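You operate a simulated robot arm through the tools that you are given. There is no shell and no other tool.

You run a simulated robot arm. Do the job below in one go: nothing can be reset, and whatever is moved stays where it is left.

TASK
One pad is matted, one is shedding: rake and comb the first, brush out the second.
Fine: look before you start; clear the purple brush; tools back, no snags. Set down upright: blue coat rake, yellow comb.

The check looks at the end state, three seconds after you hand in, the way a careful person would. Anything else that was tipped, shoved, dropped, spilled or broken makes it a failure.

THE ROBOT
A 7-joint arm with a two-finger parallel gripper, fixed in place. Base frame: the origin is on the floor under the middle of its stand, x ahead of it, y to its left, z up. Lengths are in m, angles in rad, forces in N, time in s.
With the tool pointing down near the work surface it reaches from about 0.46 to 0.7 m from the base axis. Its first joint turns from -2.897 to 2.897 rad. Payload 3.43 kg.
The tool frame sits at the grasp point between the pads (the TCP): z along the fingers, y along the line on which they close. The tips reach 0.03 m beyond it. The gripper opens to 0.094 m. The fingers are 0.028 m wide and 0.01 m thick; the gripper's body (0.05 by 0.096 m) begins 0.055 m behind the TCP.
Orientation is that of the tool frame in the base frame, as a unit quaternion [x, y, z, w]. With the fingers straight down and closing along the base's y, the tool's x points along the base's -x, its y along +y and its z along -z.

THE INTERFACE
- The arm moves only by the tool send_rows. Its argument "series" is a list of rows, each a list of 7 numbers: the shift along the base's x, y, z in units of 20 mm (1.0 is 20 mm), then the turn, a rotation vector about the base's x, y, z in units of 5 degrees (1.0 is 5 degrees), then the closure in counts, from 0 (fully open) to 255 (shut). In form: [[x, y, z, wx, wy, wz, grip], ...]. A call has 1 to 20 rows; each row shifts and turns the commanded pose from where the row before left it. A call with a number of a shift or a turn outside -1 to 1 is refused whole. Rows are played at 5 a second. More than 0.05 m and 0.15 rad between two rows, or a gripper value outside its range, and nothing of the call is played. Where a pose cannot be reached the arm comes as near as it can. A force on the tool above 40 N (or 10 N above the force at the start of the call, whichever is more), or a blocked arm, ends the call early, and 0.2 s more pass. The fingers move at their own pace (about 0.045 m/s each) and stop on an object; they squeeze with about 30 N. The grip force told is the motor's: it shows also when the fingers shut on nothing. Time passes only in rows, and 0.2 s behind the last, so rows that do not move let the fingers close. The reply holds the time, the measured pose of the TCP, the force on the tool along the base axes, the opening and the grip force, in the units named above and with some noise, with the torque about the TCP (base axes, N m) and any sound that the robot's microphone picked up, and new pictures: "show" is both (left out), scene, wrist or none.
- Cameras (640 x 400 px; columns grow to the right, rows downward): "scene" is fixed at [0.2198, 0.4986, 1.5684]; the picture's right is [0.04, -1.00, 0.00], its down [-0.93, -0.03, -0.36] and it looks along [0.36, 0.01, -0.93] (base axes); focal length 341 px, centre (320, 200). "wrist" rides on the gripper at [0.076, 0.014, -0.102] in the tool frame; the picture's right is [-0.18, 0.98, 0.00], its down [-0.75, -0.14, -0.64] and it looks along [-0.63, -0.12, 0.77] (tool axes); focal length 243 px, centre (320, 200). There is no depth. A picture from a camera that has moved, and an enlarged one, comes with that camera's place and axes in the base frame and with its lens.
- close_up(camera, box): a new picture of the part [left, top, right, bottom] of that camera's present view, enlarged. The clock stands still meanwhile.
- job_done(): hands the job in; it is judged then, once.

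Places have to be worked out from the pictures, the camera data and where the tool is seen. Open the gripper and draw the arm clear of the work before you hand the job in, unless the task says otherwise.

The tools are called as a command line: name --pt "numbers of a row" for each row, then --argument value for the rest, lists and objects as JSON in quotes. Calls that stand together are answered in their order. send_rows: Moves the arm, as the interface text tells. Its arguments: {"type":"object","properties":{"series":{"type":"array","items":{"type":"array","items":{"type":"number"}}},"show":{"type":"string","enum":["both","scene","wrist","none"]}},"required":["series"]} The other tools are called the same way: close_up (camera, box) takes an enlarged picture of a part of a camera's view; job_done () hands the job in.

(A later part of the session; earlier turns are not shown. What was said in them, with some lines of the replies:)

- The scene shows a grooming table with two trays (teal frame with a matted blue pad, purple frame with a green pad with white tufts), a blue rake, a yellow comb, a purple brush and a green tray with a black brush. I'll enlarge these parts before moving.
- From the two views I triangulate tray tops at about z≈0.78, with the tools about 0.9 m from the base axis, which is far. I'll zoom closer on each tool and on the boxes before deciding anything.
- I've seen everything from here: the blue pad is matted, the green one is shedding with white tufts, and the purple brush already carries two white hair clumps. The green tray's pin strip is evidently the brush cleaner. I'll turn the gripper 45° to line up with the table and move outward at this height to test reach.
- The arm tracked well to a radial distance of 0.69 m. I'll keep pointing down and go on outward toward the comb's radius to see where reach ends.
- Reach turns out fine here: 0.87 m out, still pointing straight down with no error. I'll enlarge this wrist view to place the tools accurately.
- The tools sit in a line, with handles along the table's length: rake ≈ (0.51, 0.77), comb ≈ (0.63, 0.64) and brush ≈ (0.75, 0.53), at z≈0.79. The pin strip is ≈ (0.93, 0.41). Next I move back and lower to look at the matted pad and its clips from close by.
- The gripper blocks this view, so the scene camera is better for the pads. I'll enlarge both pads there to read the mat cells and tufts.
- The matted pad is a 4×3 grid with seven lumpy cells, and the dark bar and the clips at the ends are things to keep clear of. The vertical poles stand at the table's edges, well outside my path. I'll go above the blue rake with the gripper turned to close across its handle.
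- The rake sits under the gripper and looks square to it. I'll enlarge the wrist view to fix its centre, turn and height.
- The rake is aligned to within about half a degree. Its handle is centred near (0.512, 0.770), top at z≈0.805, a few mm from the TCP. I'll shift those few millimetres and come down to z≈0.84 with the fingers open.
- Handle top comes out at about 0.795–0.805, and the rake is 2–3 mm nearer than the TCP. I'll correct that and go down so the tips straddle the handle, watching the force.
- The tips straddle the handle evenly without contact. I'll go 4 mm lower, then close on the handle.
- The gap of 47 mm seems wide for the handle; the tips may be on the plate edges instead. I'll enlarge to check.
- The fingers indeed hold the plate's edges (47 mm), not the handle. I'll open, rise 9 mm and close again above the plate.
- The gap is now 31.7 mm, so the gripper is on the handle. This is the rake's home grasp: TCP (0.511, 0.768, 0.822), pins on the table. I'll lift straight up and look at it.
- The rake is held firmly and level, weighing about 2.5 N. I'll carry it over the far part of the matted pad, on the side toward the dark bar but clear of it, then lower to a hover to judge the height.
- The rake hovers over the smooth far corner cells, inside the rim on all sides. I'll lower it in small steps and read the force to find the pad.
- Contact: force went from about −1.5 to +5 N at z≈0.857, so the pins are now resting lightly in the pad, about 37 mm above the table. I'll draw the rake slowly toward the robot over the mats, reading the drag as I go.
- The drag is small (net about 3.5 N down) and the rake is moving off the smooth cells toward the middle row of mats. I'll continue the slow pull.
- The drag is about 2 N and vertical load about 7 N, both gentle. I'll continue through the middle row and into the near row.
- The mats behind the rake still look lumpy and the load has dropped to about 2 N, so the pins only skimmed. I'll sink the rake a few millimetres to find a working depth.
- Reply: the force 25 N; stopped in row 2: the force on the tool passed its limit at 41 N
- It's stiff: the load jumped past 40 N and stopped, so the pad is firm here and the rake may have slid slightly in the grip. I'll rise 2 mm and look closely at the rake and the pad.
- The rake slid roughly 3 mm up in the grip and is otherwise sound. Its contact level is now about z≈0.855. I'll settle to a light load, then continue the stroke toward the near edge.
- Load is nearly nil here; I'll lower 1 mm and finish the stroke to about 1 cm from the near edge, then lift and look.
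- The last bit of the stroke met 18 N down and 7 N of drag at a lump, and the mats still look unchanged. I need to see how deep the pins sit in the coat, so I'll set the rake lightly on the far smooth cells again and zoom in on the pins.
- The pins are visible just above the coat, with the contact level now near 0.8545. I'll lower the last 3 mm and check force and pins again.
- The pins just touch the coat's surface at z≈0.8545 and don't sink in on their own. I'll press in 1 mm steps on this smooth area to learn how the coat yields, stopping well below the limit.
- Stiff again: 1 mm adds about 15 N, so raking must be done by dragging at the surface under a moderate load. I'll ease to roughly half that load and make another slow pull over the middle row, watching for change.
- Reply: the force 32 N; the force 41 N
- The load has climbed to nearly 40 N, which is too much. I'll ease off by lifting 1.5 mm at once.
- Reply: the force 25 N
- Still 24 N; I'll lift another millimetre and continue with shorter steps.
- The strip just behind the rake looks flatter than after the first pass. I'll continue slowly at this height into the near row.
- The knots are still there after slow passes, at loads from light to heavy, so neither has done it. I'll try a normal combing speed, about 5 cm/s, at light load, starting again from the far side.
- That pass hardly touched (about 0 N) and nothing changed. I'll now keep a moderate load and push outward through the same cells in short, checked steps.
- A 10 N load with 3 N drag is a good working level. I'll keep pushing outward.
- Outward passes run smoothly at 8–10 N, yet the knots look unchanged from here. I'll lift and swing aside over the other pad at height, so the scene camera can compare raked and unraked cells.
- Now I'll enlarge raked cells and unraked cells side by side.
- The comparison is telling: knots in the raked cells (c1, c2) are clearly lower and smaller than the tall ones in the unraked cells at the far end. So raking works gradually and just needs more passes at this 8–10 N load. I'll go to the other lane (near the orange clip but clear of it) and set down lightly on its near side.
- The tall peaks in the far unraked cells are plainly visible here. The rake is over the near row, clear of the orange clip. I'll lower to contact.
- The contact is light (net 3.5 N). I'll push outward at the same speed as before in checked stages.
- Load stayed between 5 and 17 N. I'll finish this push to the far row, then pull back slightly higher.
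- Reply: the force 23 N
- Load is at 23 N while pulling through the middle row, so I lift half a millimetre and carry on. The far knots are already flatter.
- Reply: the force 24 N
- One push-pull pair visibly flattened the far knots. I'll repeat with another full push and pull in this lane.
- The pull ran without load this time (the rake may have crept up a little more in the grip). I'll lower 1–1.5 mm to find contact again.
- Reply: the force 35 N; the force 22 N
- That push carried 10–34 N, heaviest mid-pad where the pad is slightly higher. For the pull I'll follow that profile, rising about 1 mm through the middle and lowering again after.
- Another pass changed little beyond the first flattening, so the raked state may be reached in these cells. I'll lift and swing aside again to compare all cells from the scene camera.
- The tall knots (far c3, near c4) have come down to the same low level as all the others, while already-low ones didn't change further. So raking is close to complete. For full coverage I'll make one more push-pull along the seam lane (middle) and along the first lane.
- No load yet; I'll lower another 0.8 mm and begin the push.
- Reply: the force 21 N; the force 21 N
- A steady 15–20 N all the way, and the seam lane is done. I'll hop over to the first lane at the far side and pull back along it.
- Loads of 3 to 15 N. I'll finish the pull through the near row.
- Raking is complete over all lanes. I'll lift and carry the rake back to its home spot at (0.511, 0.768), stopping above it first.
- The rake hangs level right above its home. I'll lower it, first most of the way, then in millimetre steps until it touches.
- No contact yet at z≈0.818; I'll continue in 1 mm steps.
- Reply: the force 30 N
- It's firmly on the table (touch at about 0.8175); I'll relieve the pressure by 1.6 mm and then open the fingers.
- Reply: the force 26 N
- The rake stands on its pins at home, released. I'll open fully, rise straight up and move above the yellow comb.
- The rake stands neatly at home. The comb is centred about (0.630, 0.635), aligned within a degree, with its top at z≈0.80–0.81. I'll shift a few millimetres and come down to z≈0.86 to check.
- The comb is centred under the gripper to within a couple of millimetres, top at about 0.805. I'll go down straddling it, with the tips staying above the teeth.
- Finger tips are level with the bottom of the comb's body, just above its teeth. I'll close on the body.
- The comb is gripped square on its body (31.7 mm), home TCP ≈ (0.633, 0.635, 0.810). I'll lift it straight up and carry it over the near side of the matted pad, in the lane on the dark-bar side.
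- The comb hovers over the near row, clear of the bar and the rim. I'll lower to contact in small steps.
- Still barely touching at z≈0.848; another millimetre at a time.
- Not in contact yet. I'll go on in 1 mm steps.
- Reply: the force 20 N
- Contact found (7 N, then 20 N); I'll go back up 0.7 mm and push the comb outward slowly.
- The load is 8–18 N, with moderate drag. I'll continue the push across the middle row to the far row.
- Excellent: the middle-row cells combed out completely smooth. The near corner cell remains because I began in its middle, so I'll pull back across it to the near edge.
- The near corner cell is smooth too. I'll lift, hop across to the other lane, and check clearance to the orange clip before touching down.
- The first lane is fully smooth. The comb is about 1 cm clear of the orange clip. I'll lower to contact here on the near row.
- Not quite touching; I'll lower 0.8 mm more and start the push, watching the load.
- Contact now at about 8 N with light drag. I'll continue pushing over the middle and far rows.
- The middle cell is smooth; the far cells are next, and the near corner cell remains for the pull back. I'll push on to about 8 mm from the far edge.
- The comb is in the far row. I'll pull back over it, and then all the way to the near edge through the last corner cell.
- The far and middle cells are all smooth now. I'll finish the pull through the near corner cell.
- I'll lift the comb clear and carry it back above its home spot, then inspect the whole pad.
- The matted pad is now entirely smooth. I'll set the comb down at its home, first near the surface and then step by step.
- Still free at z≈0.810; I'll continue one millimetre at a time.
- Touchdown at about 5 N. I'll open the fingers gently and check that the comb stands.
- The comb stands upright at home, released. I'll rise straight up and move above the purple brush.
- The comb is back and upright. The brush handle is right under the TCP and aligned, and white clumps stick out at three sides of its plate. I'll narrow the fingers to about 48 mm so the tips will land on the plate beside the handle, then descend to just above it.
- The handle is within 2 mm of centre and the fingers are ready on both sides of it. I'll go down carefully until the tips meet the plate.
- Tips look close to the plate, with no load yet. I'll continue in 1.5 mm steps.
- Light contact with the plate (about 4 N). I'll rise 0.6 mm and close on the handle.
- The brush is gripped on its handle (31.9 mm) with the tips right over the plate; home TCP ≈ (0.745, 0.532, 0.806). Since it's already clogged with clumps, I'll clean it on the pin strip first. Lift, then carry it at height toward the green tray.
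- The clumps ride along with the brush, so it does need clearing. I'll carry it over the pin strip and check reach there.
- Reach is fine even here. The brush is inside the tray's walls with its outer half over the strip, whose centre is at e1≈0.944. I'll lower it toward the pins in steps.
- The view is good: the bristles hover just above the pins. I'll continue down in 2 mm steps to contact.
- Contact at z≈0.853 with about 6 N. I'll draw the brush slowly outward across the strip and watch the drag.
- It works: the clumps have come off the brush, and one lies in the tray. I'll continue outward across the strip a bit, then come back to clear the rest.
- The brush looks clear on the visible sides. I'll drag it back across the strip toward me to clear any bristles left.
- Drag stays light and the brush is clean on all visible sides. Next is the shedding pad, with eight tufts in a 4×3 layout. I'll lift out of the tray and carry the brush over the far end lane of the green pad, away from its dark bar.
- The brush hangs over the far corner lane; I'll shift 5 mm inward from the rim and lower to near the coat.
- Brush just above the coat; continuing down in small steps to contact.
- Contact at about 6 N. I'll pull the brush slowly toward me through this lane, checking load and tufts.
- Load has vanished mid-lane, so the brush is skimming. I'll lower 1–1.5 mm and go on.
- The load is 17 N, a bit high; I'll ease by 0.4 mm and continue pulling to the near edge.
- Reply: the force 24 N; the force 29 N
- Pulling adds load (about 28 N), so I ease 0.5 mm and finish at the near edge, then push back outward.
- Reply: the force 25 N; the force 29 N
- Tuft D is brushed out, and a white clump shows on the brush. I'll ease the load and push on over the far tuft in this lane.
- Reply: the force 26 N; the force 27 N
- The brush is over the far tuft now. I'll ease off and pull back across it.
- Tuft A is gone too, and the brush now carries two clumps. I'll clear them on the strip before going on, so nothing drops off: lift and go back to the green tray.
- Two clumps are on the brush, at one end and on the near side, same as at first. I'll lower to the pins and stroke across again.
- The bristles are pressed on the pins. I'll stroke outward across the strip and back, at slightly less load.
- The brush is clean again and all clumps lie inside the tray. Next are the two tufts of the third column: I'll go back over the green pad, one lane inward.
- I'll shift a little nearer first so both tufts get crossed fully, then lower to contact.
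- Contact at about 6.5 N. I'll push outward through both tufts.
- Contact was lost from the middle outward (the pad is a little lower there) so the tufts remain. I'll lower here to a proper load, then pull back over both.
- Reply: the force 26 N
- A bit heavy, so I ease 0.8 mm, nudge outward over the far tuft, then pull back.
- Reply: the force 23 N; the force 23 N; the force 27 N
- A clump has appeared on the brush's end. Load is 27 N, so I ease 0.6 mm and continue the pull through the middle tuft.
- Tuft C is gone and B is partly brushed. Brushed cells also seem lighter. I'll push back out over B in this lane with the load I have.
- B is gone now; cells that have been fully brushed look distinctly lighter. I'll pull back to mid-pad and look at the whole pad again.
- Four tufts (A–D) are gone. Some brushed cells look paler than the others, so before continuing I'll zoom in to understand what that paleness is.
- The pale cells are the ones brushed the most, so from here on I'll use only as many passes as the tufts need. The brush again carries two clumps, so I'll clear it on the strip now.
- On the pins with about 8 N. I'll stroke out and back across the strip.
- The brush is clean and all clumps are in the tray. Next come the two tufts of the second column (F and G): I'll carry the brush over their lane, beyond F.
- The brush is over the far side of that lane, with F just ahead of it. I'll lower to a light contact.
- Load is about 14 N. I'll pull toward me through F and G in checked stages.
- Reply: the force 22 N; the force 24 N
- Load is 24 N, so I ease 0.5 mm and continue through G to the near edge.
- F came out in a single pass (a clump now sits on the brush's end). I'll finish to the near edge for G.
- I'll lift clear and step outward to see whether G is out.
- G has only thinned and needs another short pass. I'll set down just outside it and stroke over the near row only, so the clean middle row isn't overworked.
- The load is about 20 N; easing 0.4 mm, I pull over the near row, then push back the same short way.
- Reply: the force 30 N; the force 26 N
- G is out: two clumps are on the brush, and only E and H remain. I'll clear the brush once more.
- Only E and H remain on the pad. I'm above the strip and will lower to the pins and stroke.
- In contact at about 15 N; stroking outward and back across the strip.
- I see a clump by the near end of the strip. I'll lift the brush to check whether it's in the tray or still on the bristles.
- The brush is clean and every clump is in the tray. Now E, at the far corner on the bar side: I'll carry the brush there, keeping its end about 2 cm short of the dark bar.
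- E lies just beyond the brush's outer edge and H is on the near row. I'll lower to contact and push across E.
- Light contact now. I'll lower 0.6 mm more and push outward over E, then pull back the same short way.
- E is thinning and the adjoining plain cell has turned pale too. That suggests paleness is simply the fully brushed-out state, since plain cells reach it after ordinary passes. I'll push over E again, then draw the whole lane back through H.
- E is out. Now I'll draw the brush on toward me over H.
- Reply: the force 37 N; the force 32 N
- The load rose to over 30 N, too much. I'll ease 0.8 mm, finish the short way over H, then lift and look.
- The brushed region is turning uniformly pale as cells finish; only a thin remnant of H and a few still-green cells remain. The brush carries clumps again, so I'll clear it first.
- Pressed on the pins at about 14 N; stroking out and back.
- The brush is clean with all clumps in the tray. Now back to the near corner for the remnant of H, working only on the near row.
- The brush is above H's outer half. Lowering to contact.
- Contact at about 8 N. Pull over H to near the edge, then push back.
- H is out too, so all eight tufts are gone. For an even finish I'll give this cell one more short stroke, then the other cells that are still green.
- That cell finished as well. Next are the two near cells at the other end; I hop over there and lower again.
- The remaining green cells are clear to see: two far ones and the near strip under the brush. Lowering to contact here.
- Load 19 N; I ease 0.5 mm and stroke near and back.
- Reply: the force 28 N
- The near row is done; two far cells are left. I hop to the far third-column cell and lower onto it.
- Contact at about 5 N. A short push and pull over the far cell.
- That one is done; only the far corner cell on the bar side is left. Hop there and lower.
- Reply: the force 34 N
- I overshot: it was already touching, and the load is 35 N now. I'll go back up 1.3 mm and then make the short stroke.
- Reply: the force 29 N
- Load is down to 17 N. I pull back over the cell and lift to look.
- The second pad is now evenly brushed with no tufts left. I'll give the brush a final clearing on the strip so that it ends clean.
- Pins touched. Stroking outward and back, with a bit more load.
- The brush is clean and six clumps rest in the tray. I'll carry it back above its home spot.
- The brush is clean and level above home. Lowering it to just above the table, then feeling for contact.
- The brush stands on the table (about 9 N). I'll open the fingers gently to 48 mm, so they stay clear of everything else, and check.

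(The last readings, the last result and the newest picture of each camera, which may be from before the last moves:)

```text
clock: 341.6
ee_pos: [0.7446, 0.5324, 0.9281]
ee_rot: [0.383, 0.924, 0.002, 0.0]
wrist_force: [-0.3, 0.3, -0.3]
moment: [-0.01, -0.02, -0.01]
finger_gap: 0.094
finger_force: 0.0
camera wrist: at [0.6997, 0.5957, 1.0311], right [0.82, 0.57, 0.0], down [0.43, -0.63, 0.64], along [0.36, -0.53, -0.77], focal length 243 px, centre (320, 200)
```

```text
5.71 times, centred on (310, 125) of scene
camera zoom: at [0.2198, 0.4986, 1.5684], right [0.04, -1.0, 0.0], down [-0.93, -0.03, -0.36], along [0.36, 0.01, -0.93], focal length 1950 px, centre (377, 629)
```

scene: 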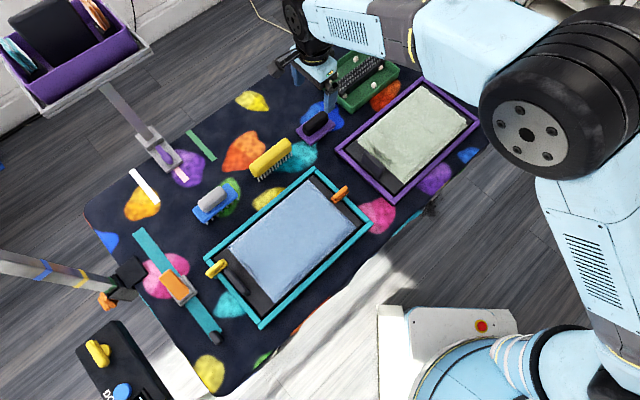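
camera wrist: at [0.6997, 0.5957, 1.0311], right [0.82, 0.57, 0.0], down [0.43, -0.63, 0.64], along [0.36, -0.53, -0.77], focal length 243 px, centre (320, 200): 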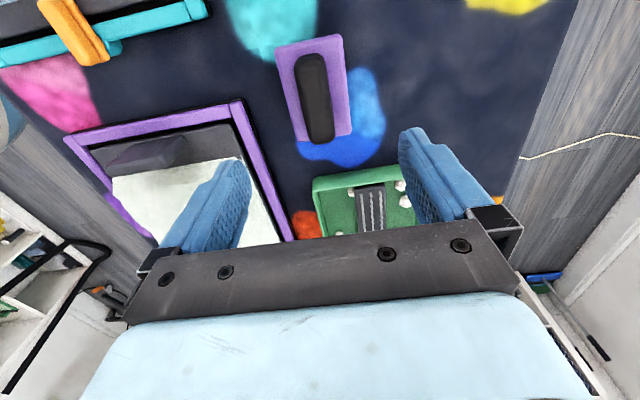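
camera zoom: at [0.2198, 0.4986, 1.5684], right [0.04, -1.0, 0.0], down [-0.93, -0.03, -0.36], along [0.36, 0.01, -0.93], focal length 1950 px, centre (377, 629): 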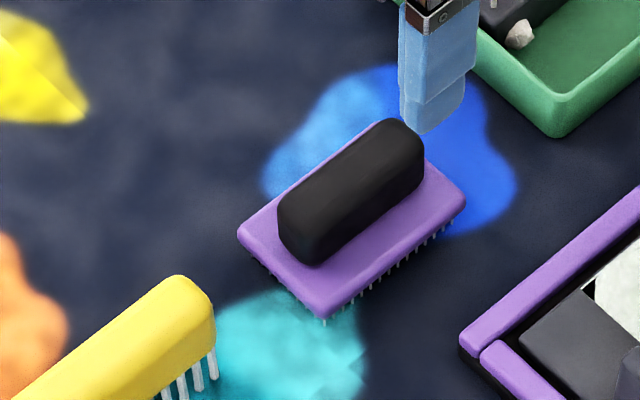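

The brush is back home, upright and clean. Now I'll raise the arm and draw it back to near its start pose, turning the gripper back as well.

send_rows --pt "0 0 1 0 0 0 0" --pt "0 0 1 0 0 0 0" --pt "0 0 1 0 0 0 0" --pt "0 0 1 0 0 0 0" --pt "0 0 1 0 0 0 0" --pt "0 0 1 0 0 0 0" --pt "0 0 1 0 0 0 0" --pt "0 0 1 0 0 0 0" --pt "-0.98 -0.31 0 0 0 0.4 0" --pt "-0.98 -0.31 0 0 0 0.4 0" --pt "-0.98 -0.31 0 0 0 0.4 0" --pt "-0.98 -0.31 0 0 0 0.4 0" --pt "-0.98 -0.31 0 0 0 0.4 0" --pt "-0.98 -0.31 0 0 0 0.4 0" --pt "-0.98 -0.31 0 0 0 0.4 0" --pt "-0.98 -0.31 0 0 0 0.4 0" --pt "-0.98 -0.31 0 0 0 0.4 0" --pt "-0.98 -0.31 0 0 0 0.4 0" --pt "-0.98 -0.31 0 0 0 0.4 0" --pt "-0.98 -0.31 0 0 0 0.4 0" --show "none"

send_rows --pt "-0.98 -0.31 0 0 0 0.4 0" --pt "-0.98 -0.31 0 0 0 0.4 0" --pt "-0.98 -0.31 0 0 0 0.4 0" --pt "-0.98 -0.31 0 0 0 0.4 0" --pt "-0.98 -0.31 0 0 0 0.4 0" --pt "-0.98 -0.31 0 0 0 0.4 0" --pt "-0.98 -0.31 0 0 0 0.4 0" --pt "-0.98 -0.31 0 0 0 0.4 0" --pt "-0.98 -0.31 0 0 0 0.4 0" --pt "-0.98 -0.31 0 0 0 0.4 0" --pt "-0.98 -0.31 0 0 0 0.2 0" --pt "-0.98 -0.31 0 0 0 0 0" --pt "0 0 0 0 0 0 0" --show "both"

close_up --camera "scene" --box '[180, 80, 360, 240]'

close_up --camera "scene" --box '[300, 30, 490, 210]'

close_up --camera "scene" --box '[80, 160, 380, 400]'

```text
clock: 345.8
ee_pos: [0.5074, 0.4596, 1.0885]
ee_rot: [0.182, 0.983, 0.001, 0.0]
wrist_force: [-0.3, -0.5, -0.4]
moment: [-0.02, 0.03, -0.01]
finger_gap: 0.0938
finger_force: 0.1
```

```text
clock: 348.6
ee_pos: [0.2739, 0.3842, 1.0898]
ee_rot: [0.0, 1.0, 0.0, -0.001]
wrist_force: [-0.6, -0.6, -0.4]
moment: [-0.03, -0.01, 0.01]
finger_gap: 0.0937
finger_force: 0.1
camera wrist: at [0.1974, 0.3973, 1.1926], right [0.18, 0.98, 0.0], down [0.75, -0.14, 0.64], along [0.63, -0.12, -0.77], focal length 243 px, centre (320, 200)
```

scene: 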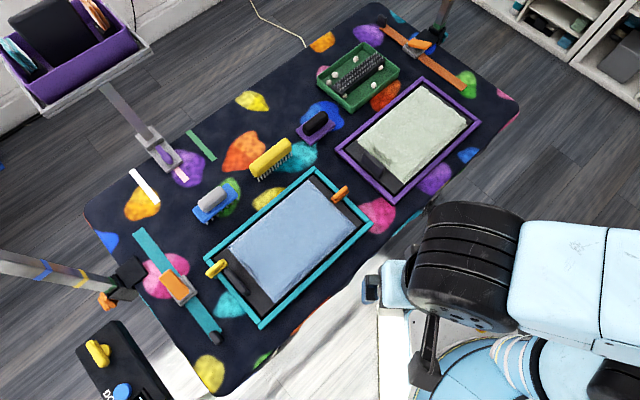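
wrist: 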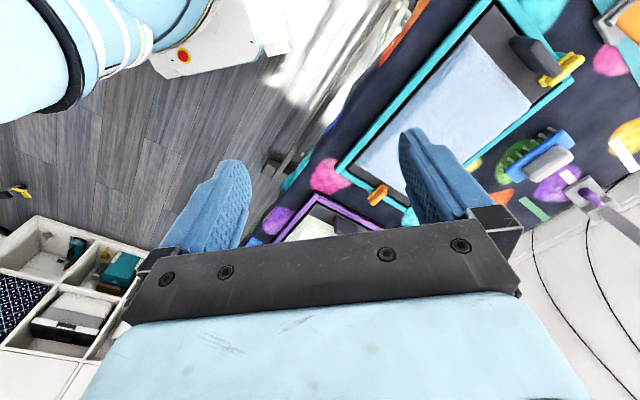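

```text
2.50 times, centred on (270, 160) of scene
camera zoom: at [0.2198, 0.4986, 1.5684], right [0.04, -1.0, 0.0], down [-0.93, -0.03, -0.36], along [0.36, 0.01, -0.93], focal length 853 px, centre (445, 300)
```

zoom: 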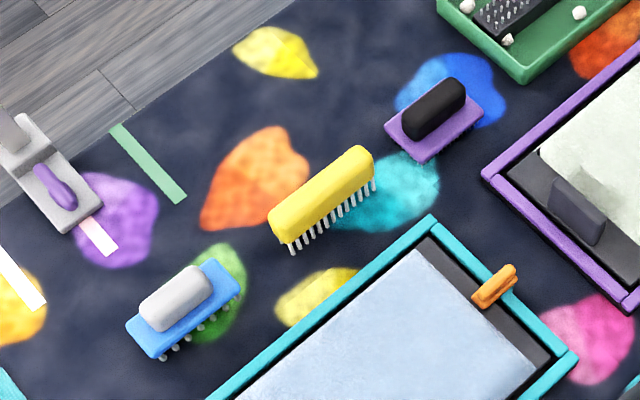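

```text
2.22 times, centred on (395, 120) of scene
camera zoom: at [0.2198, 0.4986, 1.5684], right [0.04, -1.0, 0.0], down [-0.93, -0.03, -0.36], along [0.36, 0.01, -0.93], focal length 758 px, centre (153, 378)
```

zoom: 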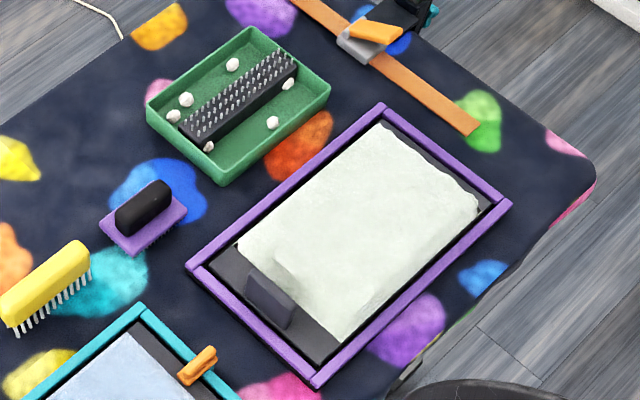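

```text
1.67 times, centred on (230, 280) of scene
camera zoom: at [0.2198, 0.4986, 1.5684], right [0.04, -1.0, 0.0], down [-0.93, -0.03, -0.36], along [0.36, 0.01, -0.93], focal length 569 px, centre (470, 67)
```

zoom: 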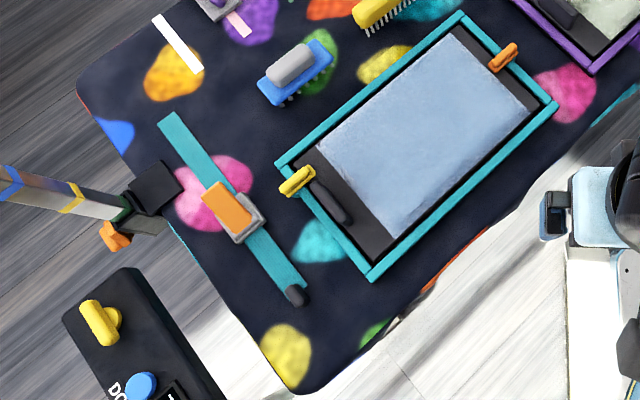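

All is in order: the blue pad is smooth and the green pad is evenly brushed with no tufts. Rake, comb and clean brush stand upright at home, the hair clumps lie in the green tray, and the trays and clips are unmoved. The gripper is open and the arm is back at its start, so I hand in.

job_done

```text
The job is handed in.
```

I've handed in the job. The matted blue pad is raked and combed smooth, and the shedding green pad is brushed out with all eight tufts gone.

- **Tools:** The blue rake, yellow comb and purple brush are back within a few millimetres of where they started. All three are standing upright.
- **Purple brush:** It already had hair clumps on it, so I cleared it on the pin strip before using it. I cleared it again between lanes and once more at the end. The six clumps I can see are all in the green tray.
- **Forces:** No sounds were reported, and I saw no damage or snag marks. One press early in the raking passed the 40 N limit, stopped that move and let the rake slip about 3 mm in the grip. A few later strokes ran at 30–39 N.
- **Green pad colour:** Cells turned paler as I brushed them. I took this as the fully brushed state and brushed the whole pad to match, but I couldn't confirm it.

The gripper is open, the arm is back near its start position, and the trays, clips and everything else look unmoved.
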